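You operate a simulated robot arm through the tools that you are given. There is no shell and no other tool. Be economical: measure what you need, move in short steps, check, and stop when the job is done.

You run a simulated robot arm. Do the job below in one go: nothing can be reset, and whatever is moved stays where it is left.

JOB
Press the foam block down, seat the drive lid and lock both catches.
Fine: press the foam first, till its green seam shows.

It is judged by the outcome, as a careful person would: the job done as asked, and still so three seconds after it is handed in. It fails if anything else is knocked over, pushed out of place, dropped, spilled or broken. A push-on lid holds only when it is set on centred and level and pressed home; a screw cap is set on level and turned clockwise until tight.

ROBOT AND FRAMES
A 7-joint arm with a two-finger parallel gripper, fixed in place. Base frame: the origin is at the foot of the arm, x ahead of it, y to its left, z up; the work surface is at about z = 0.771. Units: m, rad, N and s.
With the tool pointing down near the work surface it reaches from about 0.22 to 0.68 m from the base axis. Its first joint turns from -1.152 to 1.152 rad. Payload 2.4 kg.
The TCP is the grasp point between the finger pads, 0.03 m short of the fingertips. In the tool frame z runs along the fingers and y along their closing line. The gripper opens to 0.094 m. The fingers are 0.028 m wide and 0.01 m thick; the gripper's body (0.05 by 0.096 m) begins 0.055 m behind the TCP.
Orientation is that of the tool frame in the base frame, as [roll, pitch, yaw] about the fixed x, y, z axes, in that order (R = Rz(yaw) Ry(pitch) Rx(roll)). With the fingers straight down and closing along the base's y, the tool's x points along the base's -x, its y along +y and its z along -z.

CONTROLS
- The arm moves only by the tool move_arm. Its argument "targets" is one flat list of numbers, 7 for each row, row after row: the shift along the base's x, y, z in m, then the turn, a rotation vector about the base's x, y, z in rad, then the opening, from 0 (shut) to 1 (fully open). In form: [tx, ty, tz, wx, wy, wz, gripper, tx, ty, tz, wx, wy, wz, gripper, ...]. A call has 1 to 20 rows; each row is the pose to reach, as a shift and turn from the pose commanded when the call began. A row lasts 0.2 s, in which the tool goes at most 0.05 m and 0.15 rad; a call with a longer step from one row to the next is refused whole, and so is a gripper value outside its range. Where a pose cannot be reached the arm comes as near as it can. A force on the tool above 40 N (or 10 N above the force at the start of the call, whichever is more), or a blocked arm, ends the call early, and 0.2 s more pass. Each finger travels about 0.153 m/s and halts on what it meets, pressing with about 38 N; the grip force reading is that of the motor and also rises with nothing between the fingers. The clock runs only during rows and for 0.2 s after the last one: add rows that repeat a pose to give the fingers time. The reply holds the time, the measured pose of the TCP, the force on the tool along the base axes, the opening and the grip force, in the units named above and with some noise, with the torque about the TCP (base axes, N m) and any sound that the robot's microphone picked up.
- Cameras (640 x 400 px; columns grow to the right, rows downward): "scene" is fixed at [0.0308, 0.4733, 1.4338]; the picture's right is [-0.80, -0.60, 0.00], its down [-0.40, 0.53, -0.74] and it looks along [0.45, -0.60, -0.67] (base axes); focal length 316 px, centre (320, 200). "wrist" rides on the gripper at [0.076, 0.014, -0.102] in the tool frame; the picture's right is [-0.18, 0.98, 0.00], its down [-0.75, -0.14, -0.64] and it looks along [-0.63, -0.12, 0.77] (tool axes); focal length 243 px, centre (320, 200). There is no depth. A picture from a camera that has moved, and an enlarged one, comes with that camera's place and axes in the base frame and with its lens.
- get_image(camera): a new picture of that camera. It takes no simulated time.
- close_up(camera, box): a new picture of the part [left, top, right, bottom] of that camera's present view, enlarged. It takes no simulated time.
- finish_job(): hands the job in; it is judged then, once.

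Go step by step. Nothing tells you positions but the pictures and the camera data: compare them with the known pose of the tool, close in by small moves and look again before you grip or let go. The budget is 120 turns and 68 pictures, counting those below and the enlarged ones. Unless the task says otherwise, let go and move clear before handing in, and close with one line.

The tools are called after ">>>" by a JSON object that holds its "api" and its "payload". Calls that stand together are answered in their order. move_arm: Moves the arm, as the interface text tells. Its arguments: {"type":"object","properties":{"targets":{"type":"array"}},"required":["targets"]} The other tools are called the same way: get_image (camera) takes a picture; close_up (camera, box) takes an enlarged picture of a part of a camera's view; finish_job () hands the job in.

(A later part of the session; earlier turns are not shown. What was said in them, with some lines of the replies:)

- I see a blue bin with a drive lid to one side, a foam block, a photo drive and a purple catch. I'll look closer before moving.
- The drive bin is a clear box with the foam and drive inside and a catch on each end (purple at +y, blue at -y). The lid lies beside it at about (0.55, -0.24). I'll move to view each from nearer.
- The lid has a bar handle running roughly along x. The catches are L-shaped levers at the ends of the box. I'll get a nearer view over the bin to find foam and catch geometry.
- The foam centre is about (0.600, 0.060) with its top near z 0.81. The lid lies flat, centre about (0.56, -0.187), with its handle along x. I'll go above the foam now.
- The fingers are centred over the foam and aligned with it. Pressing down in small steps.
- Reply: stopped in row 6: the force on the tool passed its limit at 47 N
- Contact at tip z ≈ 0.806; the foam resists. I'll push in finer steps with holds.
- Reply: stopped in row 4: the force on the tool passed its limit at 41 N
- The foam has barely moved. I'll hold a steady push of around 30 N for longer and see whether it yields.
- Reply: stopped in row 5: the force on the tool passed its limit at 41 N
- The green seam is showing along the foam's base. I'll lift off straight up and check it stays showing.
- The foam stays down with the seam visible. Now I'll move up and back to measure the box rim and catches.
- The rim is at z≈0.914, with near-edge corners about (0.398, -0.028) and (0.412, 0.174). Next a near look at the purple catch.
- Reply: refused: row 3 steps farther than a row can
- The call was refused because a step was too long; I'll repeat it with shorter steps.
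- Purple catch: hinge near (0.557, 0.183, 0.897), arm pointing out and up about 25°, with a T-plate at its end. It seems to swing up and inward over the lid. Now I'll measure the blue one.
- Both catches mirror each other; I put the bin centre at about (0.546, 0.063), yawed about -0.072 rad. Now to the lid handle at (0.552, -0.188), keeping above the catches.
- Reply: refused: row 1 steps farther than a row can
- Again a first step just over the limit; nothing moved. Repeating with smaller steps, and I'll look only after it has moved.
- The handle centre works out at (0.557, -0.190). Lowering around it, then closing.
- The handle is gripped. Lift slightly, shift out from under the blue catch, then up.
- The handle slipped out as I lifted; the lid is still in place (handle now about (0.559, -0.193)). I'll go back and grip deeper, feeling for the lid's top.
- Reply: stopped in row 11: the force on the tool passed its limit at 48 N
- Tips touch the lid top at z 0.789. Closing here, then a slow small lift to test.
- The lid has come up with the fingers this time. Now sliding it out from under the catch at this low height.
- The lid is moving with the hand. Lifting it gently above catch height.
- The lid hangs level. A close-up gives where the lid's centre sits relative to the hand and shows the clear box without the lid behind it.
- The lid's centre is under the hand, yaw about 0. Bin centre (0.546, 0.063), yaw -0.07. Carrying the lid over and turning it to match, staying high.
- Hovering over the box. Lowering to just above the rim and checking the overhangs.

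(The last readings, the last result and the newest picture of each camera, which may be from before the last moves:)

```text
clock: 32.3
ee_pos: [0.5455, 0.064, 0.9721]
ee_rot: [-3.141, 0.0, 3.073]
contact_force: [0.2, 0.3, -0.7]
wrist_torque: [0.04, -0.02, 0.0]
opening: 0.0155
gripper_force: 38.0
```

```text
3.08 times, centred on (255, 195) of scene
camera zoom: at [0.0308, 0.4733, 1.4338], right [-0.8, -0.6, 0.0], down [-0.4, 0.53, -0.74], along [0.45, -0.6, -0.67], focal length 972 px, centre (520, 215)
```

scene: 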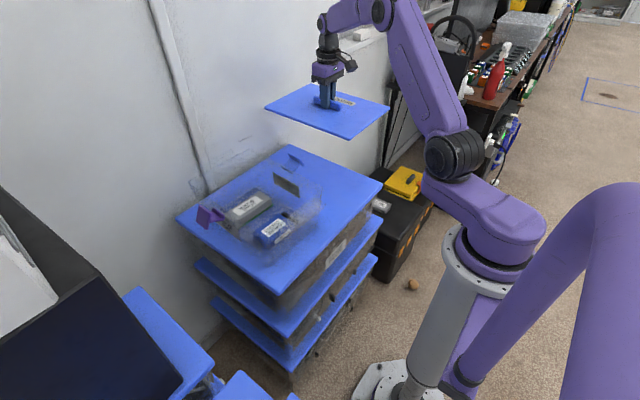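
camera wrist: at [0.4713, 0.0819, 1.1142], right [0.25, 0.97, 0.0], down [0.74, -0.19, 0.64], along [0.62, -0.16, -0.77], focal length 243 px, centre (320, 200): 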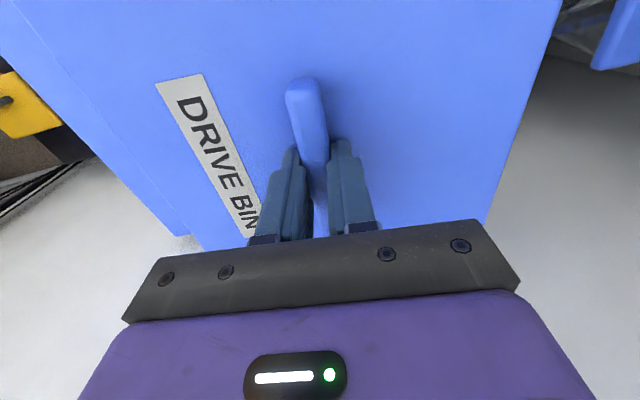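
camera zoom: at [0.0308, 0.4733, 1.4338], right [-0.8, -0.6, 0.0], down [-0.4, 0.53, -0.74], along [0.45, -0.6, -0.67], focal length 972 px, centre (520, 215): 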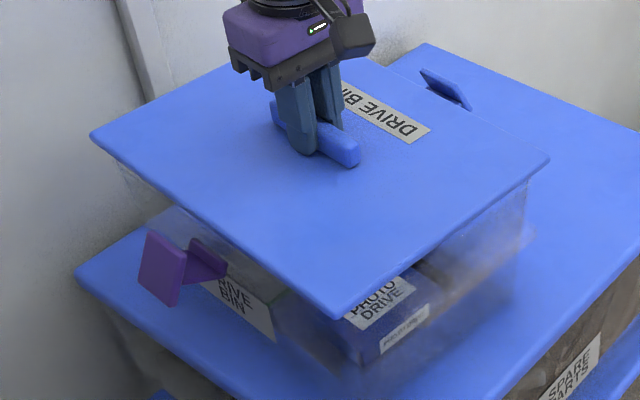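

The overhangs look even on the sides I can see. Lowering slowly until it touches.

>>> {"api": "move_arm", "payload": {"targets": [0, 0, -0.003, 0, 0, 0, 0, 0, 0, -0.006, 0, 0, 0, 0, 0, 0, -0.008, 0, 0, 0, 0, 0, 0, -0.01, 0, 0, 0, 0, 0, 0, -0.012, 0, 0, 0, 0, 0, 0, -0.014, 0, 0, 0, 0, 0, 0, -0.014, 0, 0, 0, 0]}}

>>> {"api": "close_up", "payload": {"camera": "scene", "box": [175, 130, 335, 260]}}

```text
clock: 33.9
ee_pos: [0.5468, 0.0643, 0.9585]
ee_rot: [3.14, 0.004, 3.072]
contact_force: [1.2, -0.1, 7.4]
wrist_torque: [0.01, 1.26, 0.04]
opening: 0.0152
gripper_force: 38.0
```

```text
3.08 times, centred on (255, 195) of scene
camera zoom: at [0.0307, 0.4733, 1.4338], right [-0.8, -0.6, 0.0], down [-0.4, 0.53, -0.74], along [0.45, -0.6, -0.67], focal length 972 px, centre (520, 215)
```

zoom: 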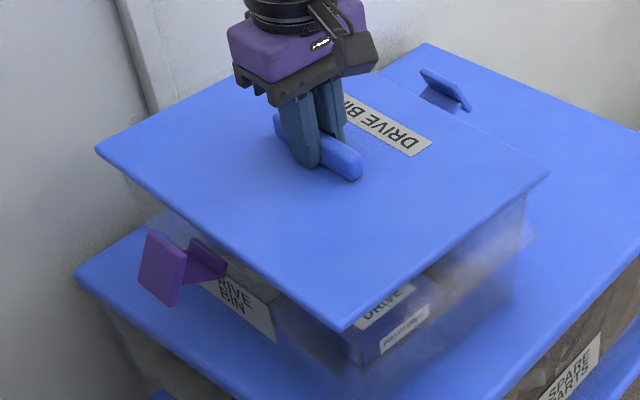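

The force and torque show it touching first at the near (−x) edge, so the lid is slightly too far back. Raise a bit, shift +x by 4 mm, retry.

>>> {"api": "move_arm", "payload": {"targets": [0, 0, 0.004, 0, 0, 0, 0, 0.002, -0.001, 0.006, 0, 0.004, 0, 0, 0.004, -0.001, 0.006, 0, 0.004, 0, 0, 0.004, -0.001, 0.003, 0, 0.004, 0, 0, 0.004, -0.001, 0.001, 0, 0.004, 0, 0, 0.004, -0.001, -0.001, 0, 0.004, 0, 0, 0.004, -0.001, -0.001, 0, 0.004, 0, 0]}}

```text
clock: 35.5
ee_pos: [0.5511, 0.0631, 0.9573]
ee_rot: [3.139, -0.004, 3.072]
contact_force: [-0.5, 0.0, -1.7]
wrist_torque: [-0.01, 0.0, -0.02]
opening: 0.0155
gripper_force: 37.8
```

No contact now at the same height. Levelling and lowering further.

>>> {"api": "move_arm", "payload": {"targets": [0, 0, -0.002, 0, -0.004, 0, 0, 0, 0, -0.004, 0, -0.004, 0, 0, 0, 0, -0.006, 0, -0.004, 0, 0, 0, 0, -0.006, 0, -0.004, 0, 0]}}

>>> {"api": "close_up", "payload": {"camera": "scene", "box": [175, 130, 335, 260]}}

```text
clock: 36.5
ee_pos: [0.5511, 0.0631, 0.9502]
ee_rot: [3.14, 0.003, 3.072]
contact_force: [0.1, 0.2, 0.4]
wrist_torque: [-0.06, -0.19, 0.01]
opening: 0.0155
gripper_force: 37.6
```

```text
3.08 times, centred on (255, 195) of scene
camera zoom: at [0.0308, 0.4733, 1.4338], right [-0.8, -0.6, 0.0], down [-0.4, 0.53, -0.74], along [0.45, -0.6, -0.67], focal length 972 px, centre (520, 215)
```

zoom: 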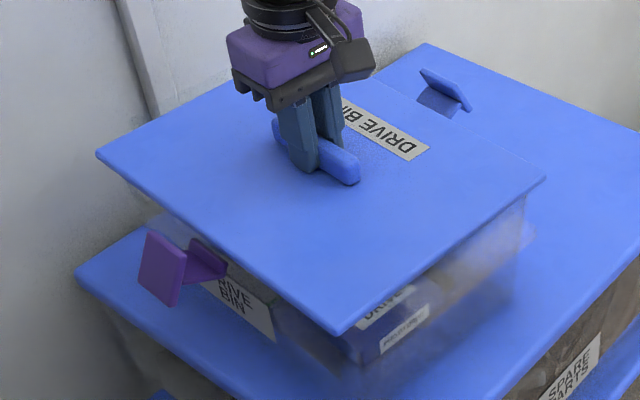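

It is now lower than the previous snag with hardly any force, so the plug has entered. Pressing home gently.

>>> {"api": "move_arm", "payload": {"targets": [0, 0, -0.002, 0, 0, 0, 0, 0, 0, -0.003, 0, 0, 0, 0, 0, 0, -0.004, 0, 0, 0, 0, 0, 0, -0.005, 0, 0, 0, 0, 0, 0, -0.006, 0, 0, 0, 0, 0, 0, -0.006, 0, 0, 0, 0]}}

```text
clock: 37.2
ee_pos: [0.5525, 0.0629, 0.9505]
ee_rot: [3.141, 0.006, 3.071]
contact_force: [0.8, 0.0, 5.6]
wrist_torque: [-0.02, 0.55, 0.07]
opening: 0.0152
gripper_force: 37.9
stopped in row 3: the force on the tool passed its limit at 43 N (the readings are from after the stop); the commanded pose is now the measured one
```

It's on a hard stop at lid top ≈ 0.919, matching the rim. Release, lift and inspect.

>>> {"api": "move_arm", "payload": {"targets": [0, 0, 0, 0, 0, 0, 0.2, 0, 0, 0, 0, 0, 0, 0.4, 0, 0, 0, 0, 0, 0, 0.4, 0, 0, 0.02, 0, 0, 0, 0.4, 0, 0, 0.05, 0, -0.006, 0, 0.4, 0, 0, 0.09, 0, -0.006, 0, 0.4, -0.04, 0, 0.12, 0, -0.006, 0, 0.4, -0.07, 0, 0.16, 0, -0.006, 0.07, 0.4, -0.1, 0.01, 0.2, 0, -0.006, 0.07, 0.4, -0.1, 0.01, 0.2, 0, -0.006, 0.07, 0.4]}}

>>> {"api": "get_image", "payload": {"camera": "wrist"}}

>>> {"api": "close_up", "payload": {"camera": "scene", "box": [175, 130, 335, 260]}}

```text
refused: row 9 steps farther than a row can; nothing moved
```

```text
23 pictures are left
camera wrist: at [0.4762, 0.0827, 1.0545], right [0.25, 0.97, 0.0], down [0.74, -0.19, 0.65], along [0.62, -0.16, -0.76], focal length 243 px, centre (320, 200)
```

wrist: 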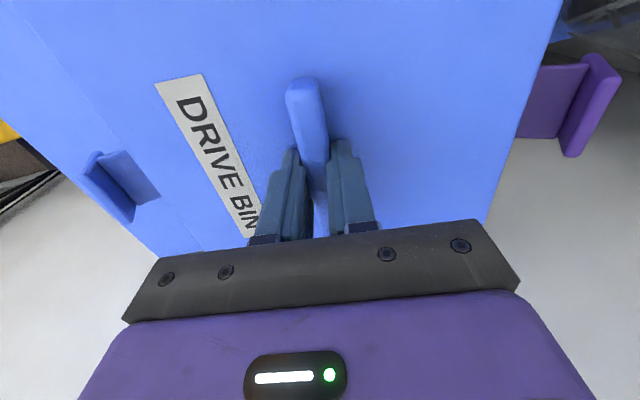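

```text
3.08 times, centred on (255, 195) of scene
camera zoom: at [0.0307, 0.4733, 1.4338], right [-0.8, -0.6, 0.0], down [-0.4, 0.53, -0.74], along [0.45, -0.6, -0.67], focal length 972 px, centre (520, 215)
```

zoom: 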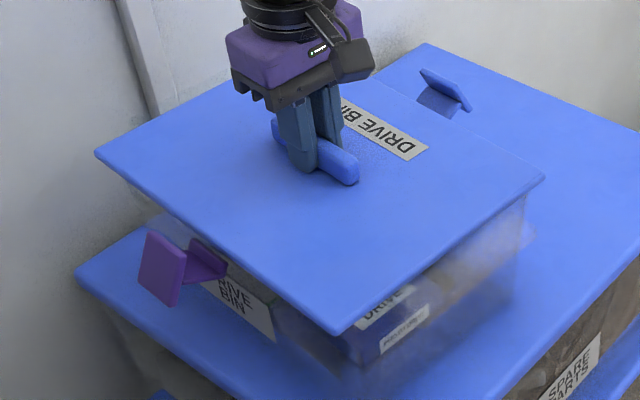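

Refused for one step slightly too long. Repeating the release with smaller steps.

>>> {"api": "move_arm", "payload": {"targets": [0, 0, 0, 0, 0, 0, 0.2, 0, 0, 0, 0, 0, 0, 0.4, 0, 0, 0, 0, 0, 0, 0.4, 0, 0, 0.02, 0, 0, 0, 0.4, 0, 0, 0.05, 0, -0.006, 0, 0.4, 0, 0, 0.09, 0, -0.006, 0, 0.3, -0.02, 0, 0.12, 0, -0.006, 0, 0.1, -0.04, 0, 0.15, 0, -0.006, 0.03, 0, -0.06, 0, 0.18, 0, -0.006, 0.07, 0, -0.06, 0, 0.18, 0, -0.006, 0.07, 0]}}

```text
clock: 39.4
ee_pos: [0.4913, 0.0629, 1.1316]
ee_rot: [3.141, 0.009, -3.14]
contact_force: [-0.6, 0.6, 0.6]
wrist_torque: [0.01, 0.02, -0.04]
opening: 0.0
gripper_force: 33.2
```

>>> {"api": "get_image", "payload": {"camera": "wrist"}}

>>> {"api": "close_up", "payload": {"camera": "scene", "box": [185, 140, 325, 250]}}

```text
21 pictures are left
camera wrist: at [0.414, 0.0773, 1.2344], right [0.18, 0.98, 0.0], down [0.75, -0.14, 0.65], along [0.64, -0.12, -0.76], focal length 243 px, centre (320, 200)
```

wrist: 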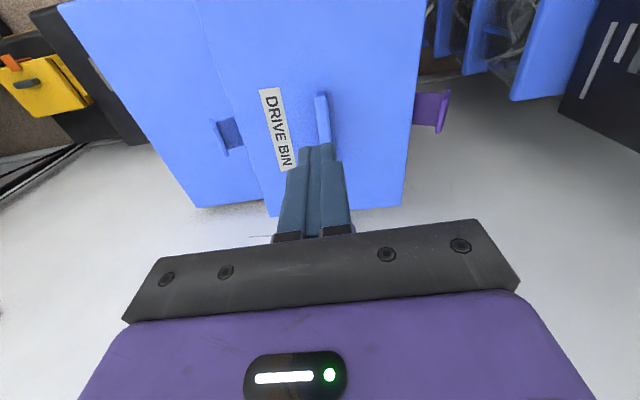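

```text
3.64 times, centred on (255, 195) of scene
camera zoom: at [0.0308, 0.4733, 1.4338], right [-0.8, -0.6, 0.0], down [-0.4, 0.53, -0.74], along [0.45, -0.6, -0.67], focal length 1149 px, centre (556, 218)
```

zoom: 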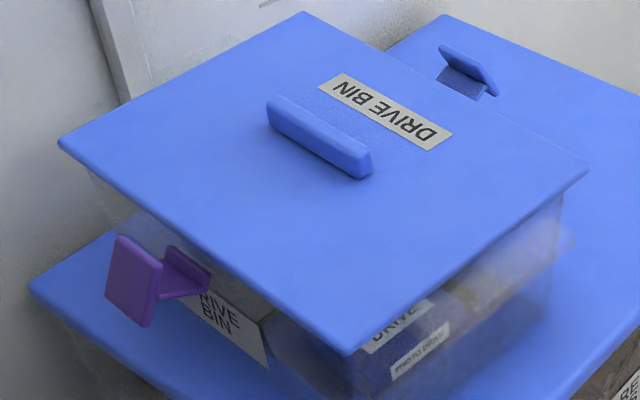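

The lid is level, aligned and at rim height. Now the purple catch: with closed fingers I'll come in from outside its plate (y≈0.24) and sweep it up and over along its arc.

>>> {"api": "move_arm", "payload": {"targets": [0.015, 0.04, 0, 0, 0.009, 0, 0, 0.03, 0.08, 0, 0, 0.009, 0, 0, 0.045, 0.12, 0, 0, 0.009, 0, 0, 0.06, 0.16, 0, 0, 0.009, 0, 0, 0.066, 0.187, -0.02, 0, 0.009, 0, 0, 0.066, 0.187, -0.06, 0, 0.009, -0.07, 0, 0.066, 0.187, -0.1, 0, 0.009, -0.07, 0, 0.066, 0.187, -0.14, 0, 0.009, -0.07, 0, 0.066, 0.187, -0.174, 0, 0.009, -0.07, 0, 0.066, 0.187, -0.174, 0, 0.009, -0.07, 0]}}

>>> {"api": "close_up", "payload": {"camera": "scene", "box": [180, 155, 270, 235]}}

```text
clock: 41.6
ee_pos: [0.5581, 0.25, 0.9555]
ee_rot: [3.139, 0.001, 3.071]
contact_force: [0.7, -0.3, 1.1]
wrist_torque: [0.03, -0.01, 0.01]
opening: 0.0
gripper_force: 32.8
```

```text
5.00 times, centred on (225, 195) of scene
camera zoom: at [0.0308, 0.4733, 1.4338], right [-0.8, -0.6, 0.0], down [-0.4, 0.53, -0.74], along [0.45, -0.6, -0.67], focal length 1580 px, centre (795, 225)
```

zoom: 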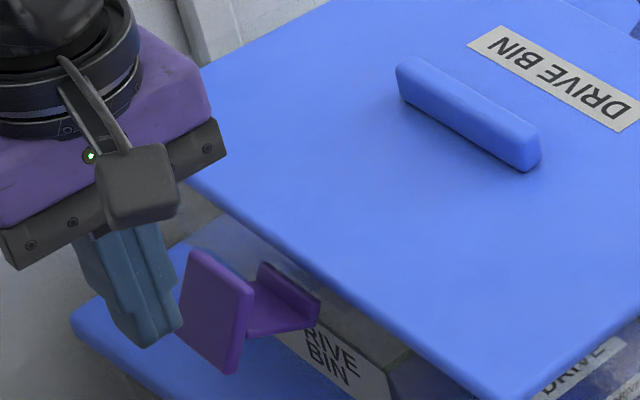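

Lined up outside the plate. Sweeping inward along the arc in small steps.

>>> {"api": "move_arm", "payload": {"targets": [0, -0.012, 0, 0, 0, 0, 0, 0, -0.022, 0, 0, 0, 0, 0, -0.001, -0.029, 0, 0, 0, 0, 0, -0.001, -0.034, 0.003, 0, 0, 0, 0, -0.001, -0.038, 0.006, 0, 0, 0, 0, -0.001, -0.043, 0.008, 0, 0, 0, 0, -0.002, -0.048, 0.01, 0, 0, 0, 0]}}

>>> {"api": "close_up", "payload": {"camera": "scene", "box": [180, 155, 270, 235]}}

```text
clock: 43.2
ee_pos: [0.5566, 0.2008, 0.9654]
ee_rot: [3.14, 0.002, 3.069]
contact_force: [0.0, 0.3, 0.5]
wrist_torque: [0.01, -0.02, 0.04]
opening: 0.0
gripper_force: 33.3
```

```text
5.00 times, centred on (225, 195) of scene
camera zoom: at [0.0308, 0.4733, 1.4338], right [-0.8, -0.6, 0.0], down [-0.4, 0.53, -0.74], along [0.45, -0.6, -0.67], focal length 1580 px, centre (795, 225)
```

zoom: 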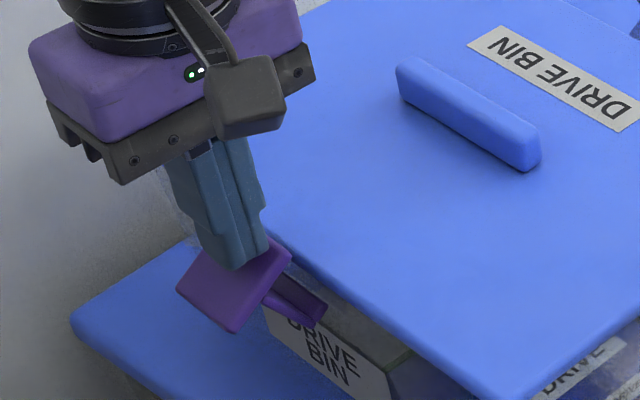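

The catch swings freely and follows. Continuing the arc to over the lid edge.

>>> {"api": "move_arm", "payload": {"targets": [0, -0.005, 0.001, 0, 0, 0, 0, -0.001, -0.01, 0.0013, 0, 0, 0, 0, -0.001, -0.014, 0.001, 0, 0, 0, 0, -0.001, -0.018, 0, 0, 0, 0, 0, -0.001, -0.022, -0.001, 0, 0, 0, 0, -0.002, -0.026, -0.003, 0, 0, 0, 0, -0.002, -0.026, -0.003, 0, 0, 0, 0]}}

>>> {"api": "close_up", "payload": {"camera": "scene", "box": [180, 155, 270, 235]}}

```text
clock: 44.8
ee_pos: [0.5538, 0.1748, 0.9635]
ee_rot: [3.14, 0.003, 3.071]
contact_force: [1.4, -2.0, 4.3]
wrist_torque: [-0.1, -0.05, 0.04]
opening: 0.0
gripper_force: 32.8
```

```text
5.00 times, centred on (225, 195) of scene
camera zoom: at [0.0308, 0.4732, 1.4338], right [-0.8, -0.6, 0.0], down [-0.4, 0.53, -0.74], along [0.45, -0.6, -0.67], focal length 1580 px, centre (795, 225)
```

zoom: 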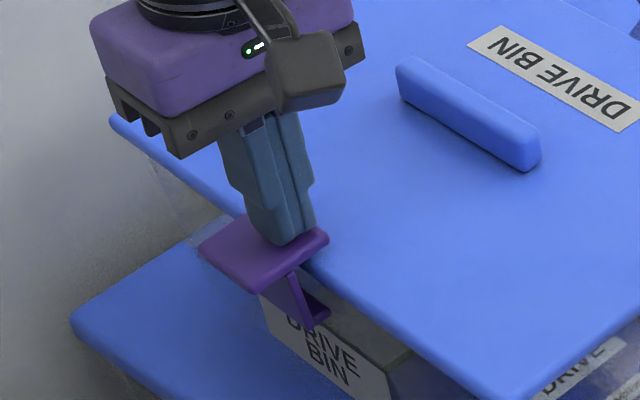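

The plate now lies over the lid edge. Pressing it down to snap it locked.

>>> {"api": "move_arm", "payload": {"targets": [0, -0.002, -0.001, 0, 0, 0, 0, 0, -0.004, -0.002, 0, 0, 0, 0, 0, -0.005, -0.003, 0, 0, 0, 0, 0, -0.005, -0.004, 0, 0, 0, 0, 0, -0.005, -0.005, 0, 0, 0, 0, 0, -0.005, -0.006, 0, 0, 0, 0, 0, -0.005, -0.007, 0, 0, 0, 0, 0, -0.005, -0.008, 0, 0, 0, 0]}}

>>> {"api": "close_up", "payload": {"camera": "scene", "box": [180, 155, 270, 235]}}

```text
clock: 45.9
ee_pos: [0.5528, 0.1708, 0.9637]
ee_rot: [3.135, 0.004, 3.071]
contact_force: [-6.3, -0.3, 7.9]
wrist_torque: [-0.01, 0.29, -0.02]
opening: 0.0
gripper_force: 32.6
stopped in row 5: the force on the tool passed its limit at 43 N (the readings are from after the stop); the commanded pose is now the measured one
```

```text
5.00 times, centred on (225, 195) of scene
camera zoom: at [0.0305, 0.4732, 1.4338], right [-0.8, -0.6, 0.0], down [-0.4, 0.53, -0.74], along [0.45, -0.6, -0.67], focal length 1580 px, centre (795, 225)
```

zoom: 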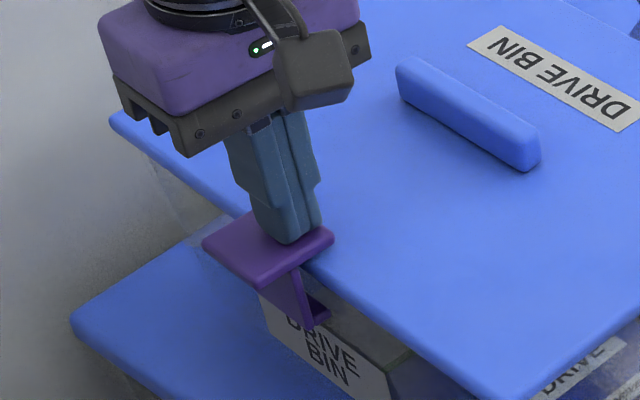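

It reached a firm stop with no click heard. Backing off upward to look whether it stays.

>>> {"api": "move_arm", "payload": {"targets": [0, 0, 0.01, 0, 0, 0, 0, -0.01, 0, 0.04, 0.006, 0, 0, 0, -0.04, 0, 0.065, 0.006, 0, 0, 0, -0.07, -0.01, 0.08, 0.006, 0, 0, 0, -0.07, -0.01, 0.08, 0.006, 0, 0, 0]}}

>>> {"api": "close_up", "payload": {"camera": "wrist", "box": [240, 60, 460, 220]}}

>>> {"api": "close_up", "payload": {"camera": "scene", "box": [190, 185, 250, 230]}}

```text
clock: 47.1
ee_pos: [0.4849, 0.1621, 1.0432]
ee_rot: [3.131, 0.004, 3.072]
contact_force: [0.3, 1.2, 0.5]
wrist_torque: [0.0, -0.01, -0.02]
opening: 0.0
gripper_force: 33.1
```

```text
2.50 times, centred on (350, 140) of wrist
camera zoom: at [0.4096, 0.1808, 1.1467], right [0.25, 0.97, 0.01], down [0.74, -0.2, 0.64], along [0.62, -0.15, -0.77], focal length 606 px, centre (245, 350)
```

zoom: 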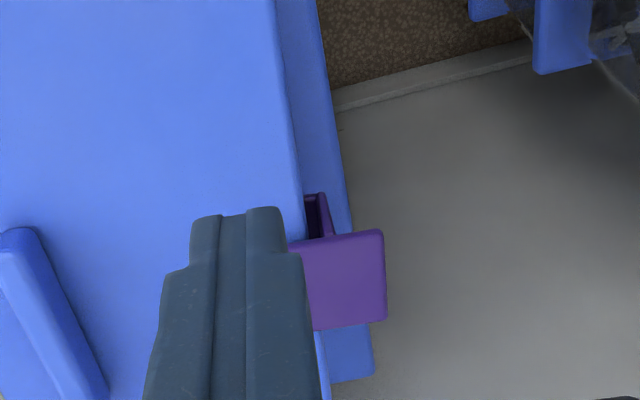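

```text
8.89 times, centred on (220, 208) of scene
camera zoom: at [0.0308, 0.4733, 1.4338], right [-0.8, -0.6, 0.0], down [-0.4, 0.53, -0.74], along [0.45, -0.6, -0.67], focal length 2809 px, centre (1209, 133)
```

zoom: 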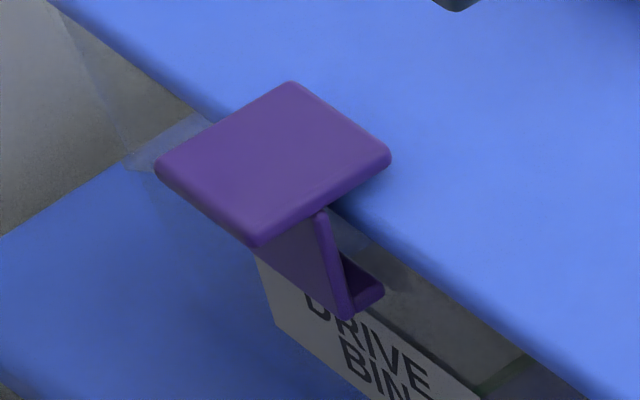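

Accounting for perspective, the purple plate lies level over the lid edge with its arm upright: it's closed. Next, the blue catch: going to the mirrored start point outside it, about (0.537, -0.123).

>>> {"api": "move_arm", "payload": {"targets": [0.005, -0.03, 0.02, -0.01, 0, 0, 0, 0.01, -0.07, 0.02, -0.01, 0, 0, 0, 0.015, -0.11, 0.02, -0.01, 0, 0, 0, 0.02, -0.15, 0.02, -0.01, 0, 0, 0, 0.03, -0.19, 0.02, -0.01, 0, 0, 0, 0.04, -0.23, 0.02, -0.01, 0, 0, 0, 0.05, -0.265, 0.01, -0.01, 0, 0, 0, 0.052, -0.285, 0, -0.01, 0, 0, 0, 0.052, -0.285, -0.04, -0.01, 0, 0, 0, 0.052, -0.285, -0.08, -0.01, 0, 0, 0, 0.052, -0.285, -0.088, -0.01, 0, 0, 0, 0.052, -0.285, -0.088, -0.01, 0, 0, 0]}}

>>> {"api": "close_up", "payload": {"camera": "scene", "box": [250, 105, 340, 185]}}

```text
clock: 49.7
ee_pos: [0.5365, -0.1228, 0.9546]
ee_rot: [3.141, 0.004, 3.073]
contact_force: [0.0, 0.4, -0.2]
wrist_torque: [0.0, 0.01, 0.0]
opening: 0.0
gripper_force: 33.5
```

```text
5.00 times, centred on (295, 145) of scene
camera zoom: at [0.0308, 0.4733, 1.4338], right [-0.8, -0.6, 0.0], down [-0.4, 0.53, -0.74], along [0.45, -0.6, -0.67], focal length 1580 px, centre (445, 475)
```

zoom: 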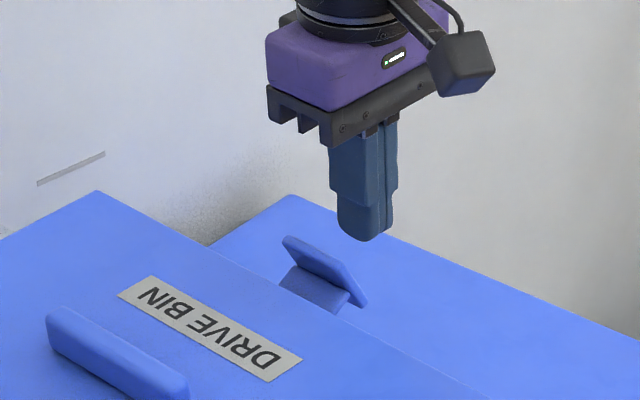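

Aligned with the blue plate. Sweeping it up and over in the same way.

>>> {"api": "move_arm", "payload": {"targets": [0, 0.012, 0.001, 0, 0, 0, 0, 0, 0.022, 0.001, 0, 0, 0, 0, 0.001, 0.029, 0.001, 0, 0, 0, 0, 0.001, 0.034, 0.004, 0, 0, 0, 0, 0.001, 0.038, 0.007, 0, 0, 0, 0, 0.001, 0.043, 0.009, 0, 0, 0, 0, 0.002, 0.048, 0.011, 0, 0, 0, 0, 0.002, 0.053, 0.012, 0, 0, 0, 0, 0.003, 0.058, 0.0123, 0, 0, 0, 0, 0.003, 0.062, 0.012, 0, 0, 0, 0, 0.003, 0.066, 0.011, 0, 0, 0, 0, 0.003, 0.07, 0.01, 0, 0, 0, 0, 0.003, 0.074, 0.008, 0, 0, 0, 0, 0.003, 0.074, 0.008, 0, 0, 0, 0]}}

>>> {"api": "close_up", "payload": {"camera": "scene", "box": [250, 105, 340, 185]}}

```text
clock: 52.7
ee_pos: [0.5397, -0.05, 0.9628]
ee_rot: [-3.141, 0.005, 3.07]
contact_force: [-2.1, -4.8, 9.5]
wrist_torque: [-0.13, 0.15, 0.02]
opening: 0.0001
gripper_force: 32.8
```

```text
5.00 times, centred on (295, 145) of scene
camera zoom: at [0.0306, 0.4732, 1.4338], right [-0.8, -0.6, 0.0], down [-0.4, 0.53, -0.74], along [0.45, -0.6, -0.67], focal length 1580 px, centre (445, 475)
```

zoom: 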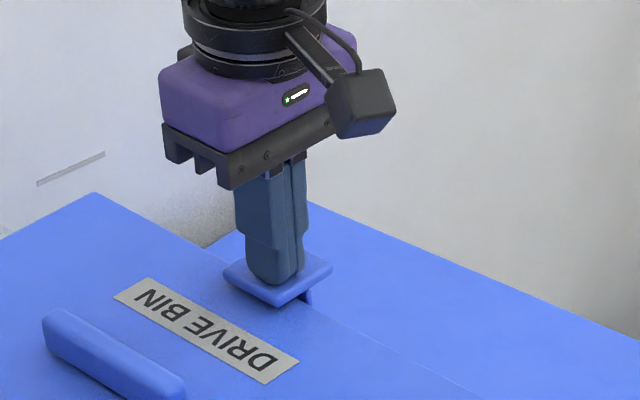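

The blue plate is over the lid. Pressing down to its stop.

>>> {"api": "move_arm", "payload": {"targets": [0, 0.001, -0.001, 0, 0, 0, 0, 0, 0.003, -0.002, 0, 0, 0, 0, 0, 0.003, -0.003, 0, 0, 0, 0, 0, 0.003, -0.004, 0, 0, 0, 0, 0, 0.003, -0.005, 0, 0, 0, 0, 0, 0.003, -0.006, 0, 0, 0, 0]}}

```text
clock: 53.4
ee_pos: [0.5392, -0.05, 0.9632]
ee_rot: [-3.138, 0.006, 3.069]
contact_force: [-5.3, -1.6, 10.1]
wrist_torque: [-0.07, 0.3, 0.07]
opening: 0.0
gripper_force: 33.0
stopped in row 3: the force on the tool passed its limit at 43 N (the readings are from after the stop); the commanded pose is now the measured one
```

Firm stop. Lifting away up and back to inspect both catches.

>>> {"api": "move_arm", "payload": {"targets": [0, 0, 0.01, 0, 0, 0, 0, -0.005, 0, 0.04, 0, 0, 0, 0, -0.025, 0.01, 0.08, 0, 0, 0, 0, -0.05, 0.04, 0.11, 0, 0, 0, 0, -0.075, 0.07, 0.135, 0, 0.006, 0, 0, -0.1, 0.1, 0.16, 0, 0.006, 0.07, 0, -0.1, 0.1, 0.16, 0, 0.006, 0.07, 0]}}

>>> {"api": "close_up", "payload": {"camera": "scene", "box": [265, 140, 325, 185]}}

>>> {"api": "close_up", "payload": {"camera": "scene", "box": [180, 130, 340, 250]}}

>>> {"api": "get_image", "payload": {"camera": "wrist"}}

```text
clock: 55.0
ee_pos: [0.4396, 0.0502, 1.1221]
ee_rot: [-3.138, -0.001, 3.14]
contact_force: [-0.4, 0.0, 0.3]
wrist_torque: [-0.03, -0.03, -0.04]
opening: 0.0001
gripper_force: 33.5
```

```text
8.89 times, centred on (295, 162) of scene
camera zoom: at [0.0307, 0.4733, 1.4338], right [-0.8, -0.6, 0.0], down [-0.4, 0.53, -0.74], along [0.45, -0.6, -0.67], focal length 2809 px, centre (542, 533)
```

zoom: 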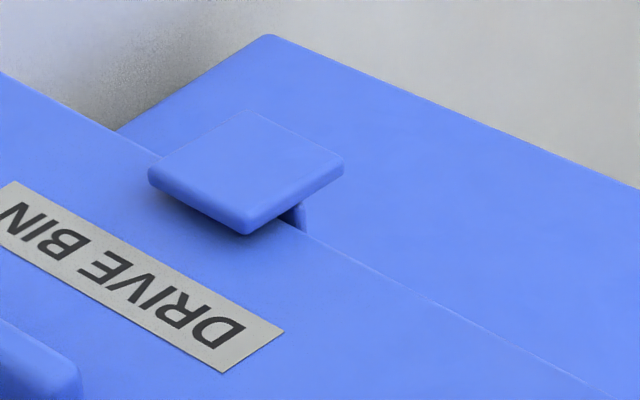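

```text
3.33 times, centred on (260, 190) of scene
camera zoom: at [0.0307, 0.4733, 1.4338], right [-0.8, -0.6, 0.0], down [-0.4, 0.53, -0.74], along [0.45, -0.6, -0.67], focal length 1053 px, centre (520, 233)
```

zoom: 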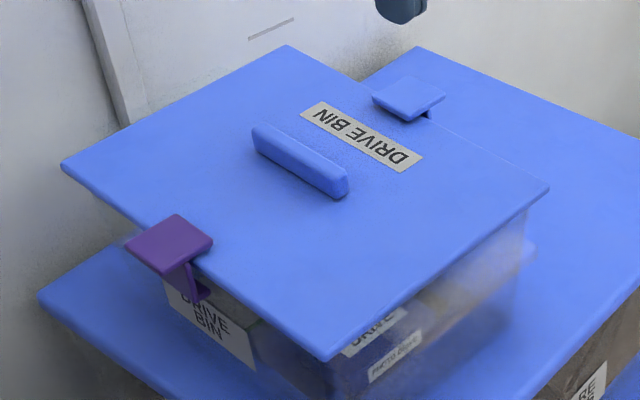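

```text
9 pictures are left
camera wrist: at [0.3638, 0.0659, 1.2265], right [0.19, 0.98, 0.0], down [0.75, -0.14, 0.64], along [0.63, -0.12, -0.77], focal length 243 px, centre (320, 200)
```

wrist: 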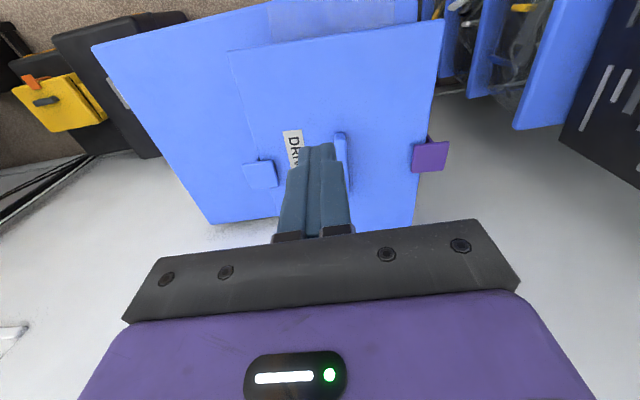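

Both catch plates lie level over the lid edges. As a last check that the lid is home, I'll press once on the handle's top.

>>> {"api": "move_arm", "payload": {"targets": [0.03, 0.003, -0.03, 0, 0, 0, 0, 0.06, 0.006, -0.06, 0, 0, -0.03, 0, 0.09, 0.01, -0.085, 0, 0, -0.07, 0, 0.112, 0.012, -0.12, 0, 0, -0.07, 0, 0.112, 0.012, -0.145, 0, 0, -0.07, 0, 0.112, 0.012, -0.149, 0, 0, -0.07, 0, 0.112, 0.012, -0.152, 0, 0, -0.07, 0, 0.112, 0.012, -0.155, 0, 0, -0.07, 0, 0.112, 0.012, -0.158, 0, 0, -0.07, 0, 0.112, 0.012, -0.161, 0, 0, -0.07, 0, 0.112, 0.012, -0.164, 0, 0, -0.07, 0]}}

```text
clock: 56.6
ee_pos: [0.5533, 0.0636, 0.9752]
ee_rot: [-3.141, 0.008, 3.072]
contact_force: [-1.5, -1.3, 5.9]
wrist_torque: [0.01, 0.13, 0.0]
opening: 0.0
gripper_force: 33.3
stopped in row 7: the force on the tool passed its limit at 46 N (the readings are from after the stop); the commanded pose is now the measured one
```

The lid is solid under the press. Moving clear and taking a final look.

>>> {"api": "move_arm", "payload": {"targets": [0, 0, 0.02, 0, 0, 0, 0, 0, 0, 0.06, 0, 0, 0, 0, -0.03, 0, 0.095, 0, 0, 0, 0, -0.06, 0, 0.13, 0, 0, 0.07, 0, -0.1, 0, 0.155, 0, 0, 0.07, 0, -0.13, 0, 0.175, 0, 0, 0.07, 0, -0.13, 0, 0.175, 0, 0, 0.07, 0]}}

>>> {"api": "close_up", "payload": {"camera": "scene", "box": [180, 130, 340, 250]}}

>>> {"api": "close_up", "payload": {"camera": "wrist", "box": [200, 10, 480, 230]}}

```text
clock: 58.2
ee_pos: [0.4197, 0.0627, 1.1504]
ee_rot: [-3.141, 0.004, 3.139]
contact_force: [1.0, 0.5, 0.4]
wrist_torque: [0.02, 0.01, 0.01]
opening: 0.0
gripper_force: 33.0
```

```text
3.33 times, centred on (260, 190) of scene
camera zoom: at [0.0308, 0.4733, 1.4338], right [-0.8, -0.6, 0.0], down [-0.4, 0.53, -0.74], along [0.45, -0.6, -0.67], focal length 1053 px, centre (520, 233)
```

zoom: 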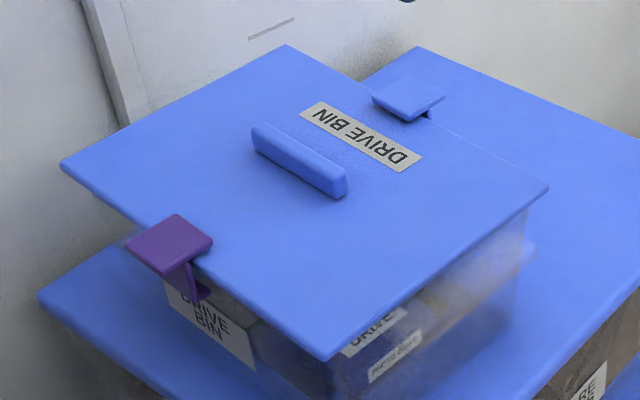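

```text
1.82 times, centred on (340, 120) of wrist
camera zoom: at [0.3438, 0.078, 1.2536], right [0.19, 0.98, 0.0], down [0.75, -0.14, 0.65], along [0.63, -0.12, -0.76], focal length 441 px, centre (284, 346)
```

zoom: 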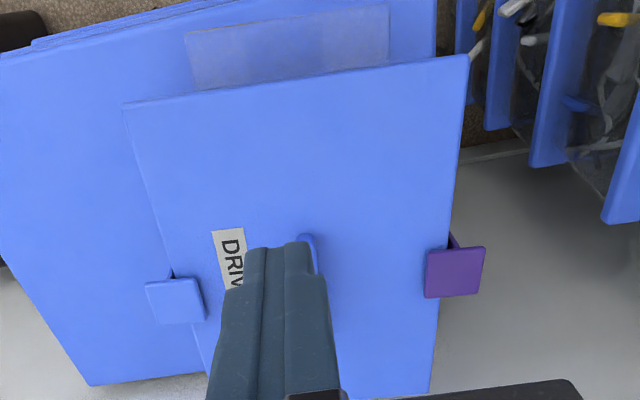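

The lid is seated level, both catches are closed over it, and the arm is clear. Handing in.

>>> {"api": "finish_job", "payload": {}}

```text
The job is handed in.
```

The job is handed in: the foam is pressed down with its green seam showing, the lid is seated level, and both catches are closed over its edges. I heard no click from either catch, so I judged them locked by the firm stop and the pictures. I last saw the green seam before the lid went on.
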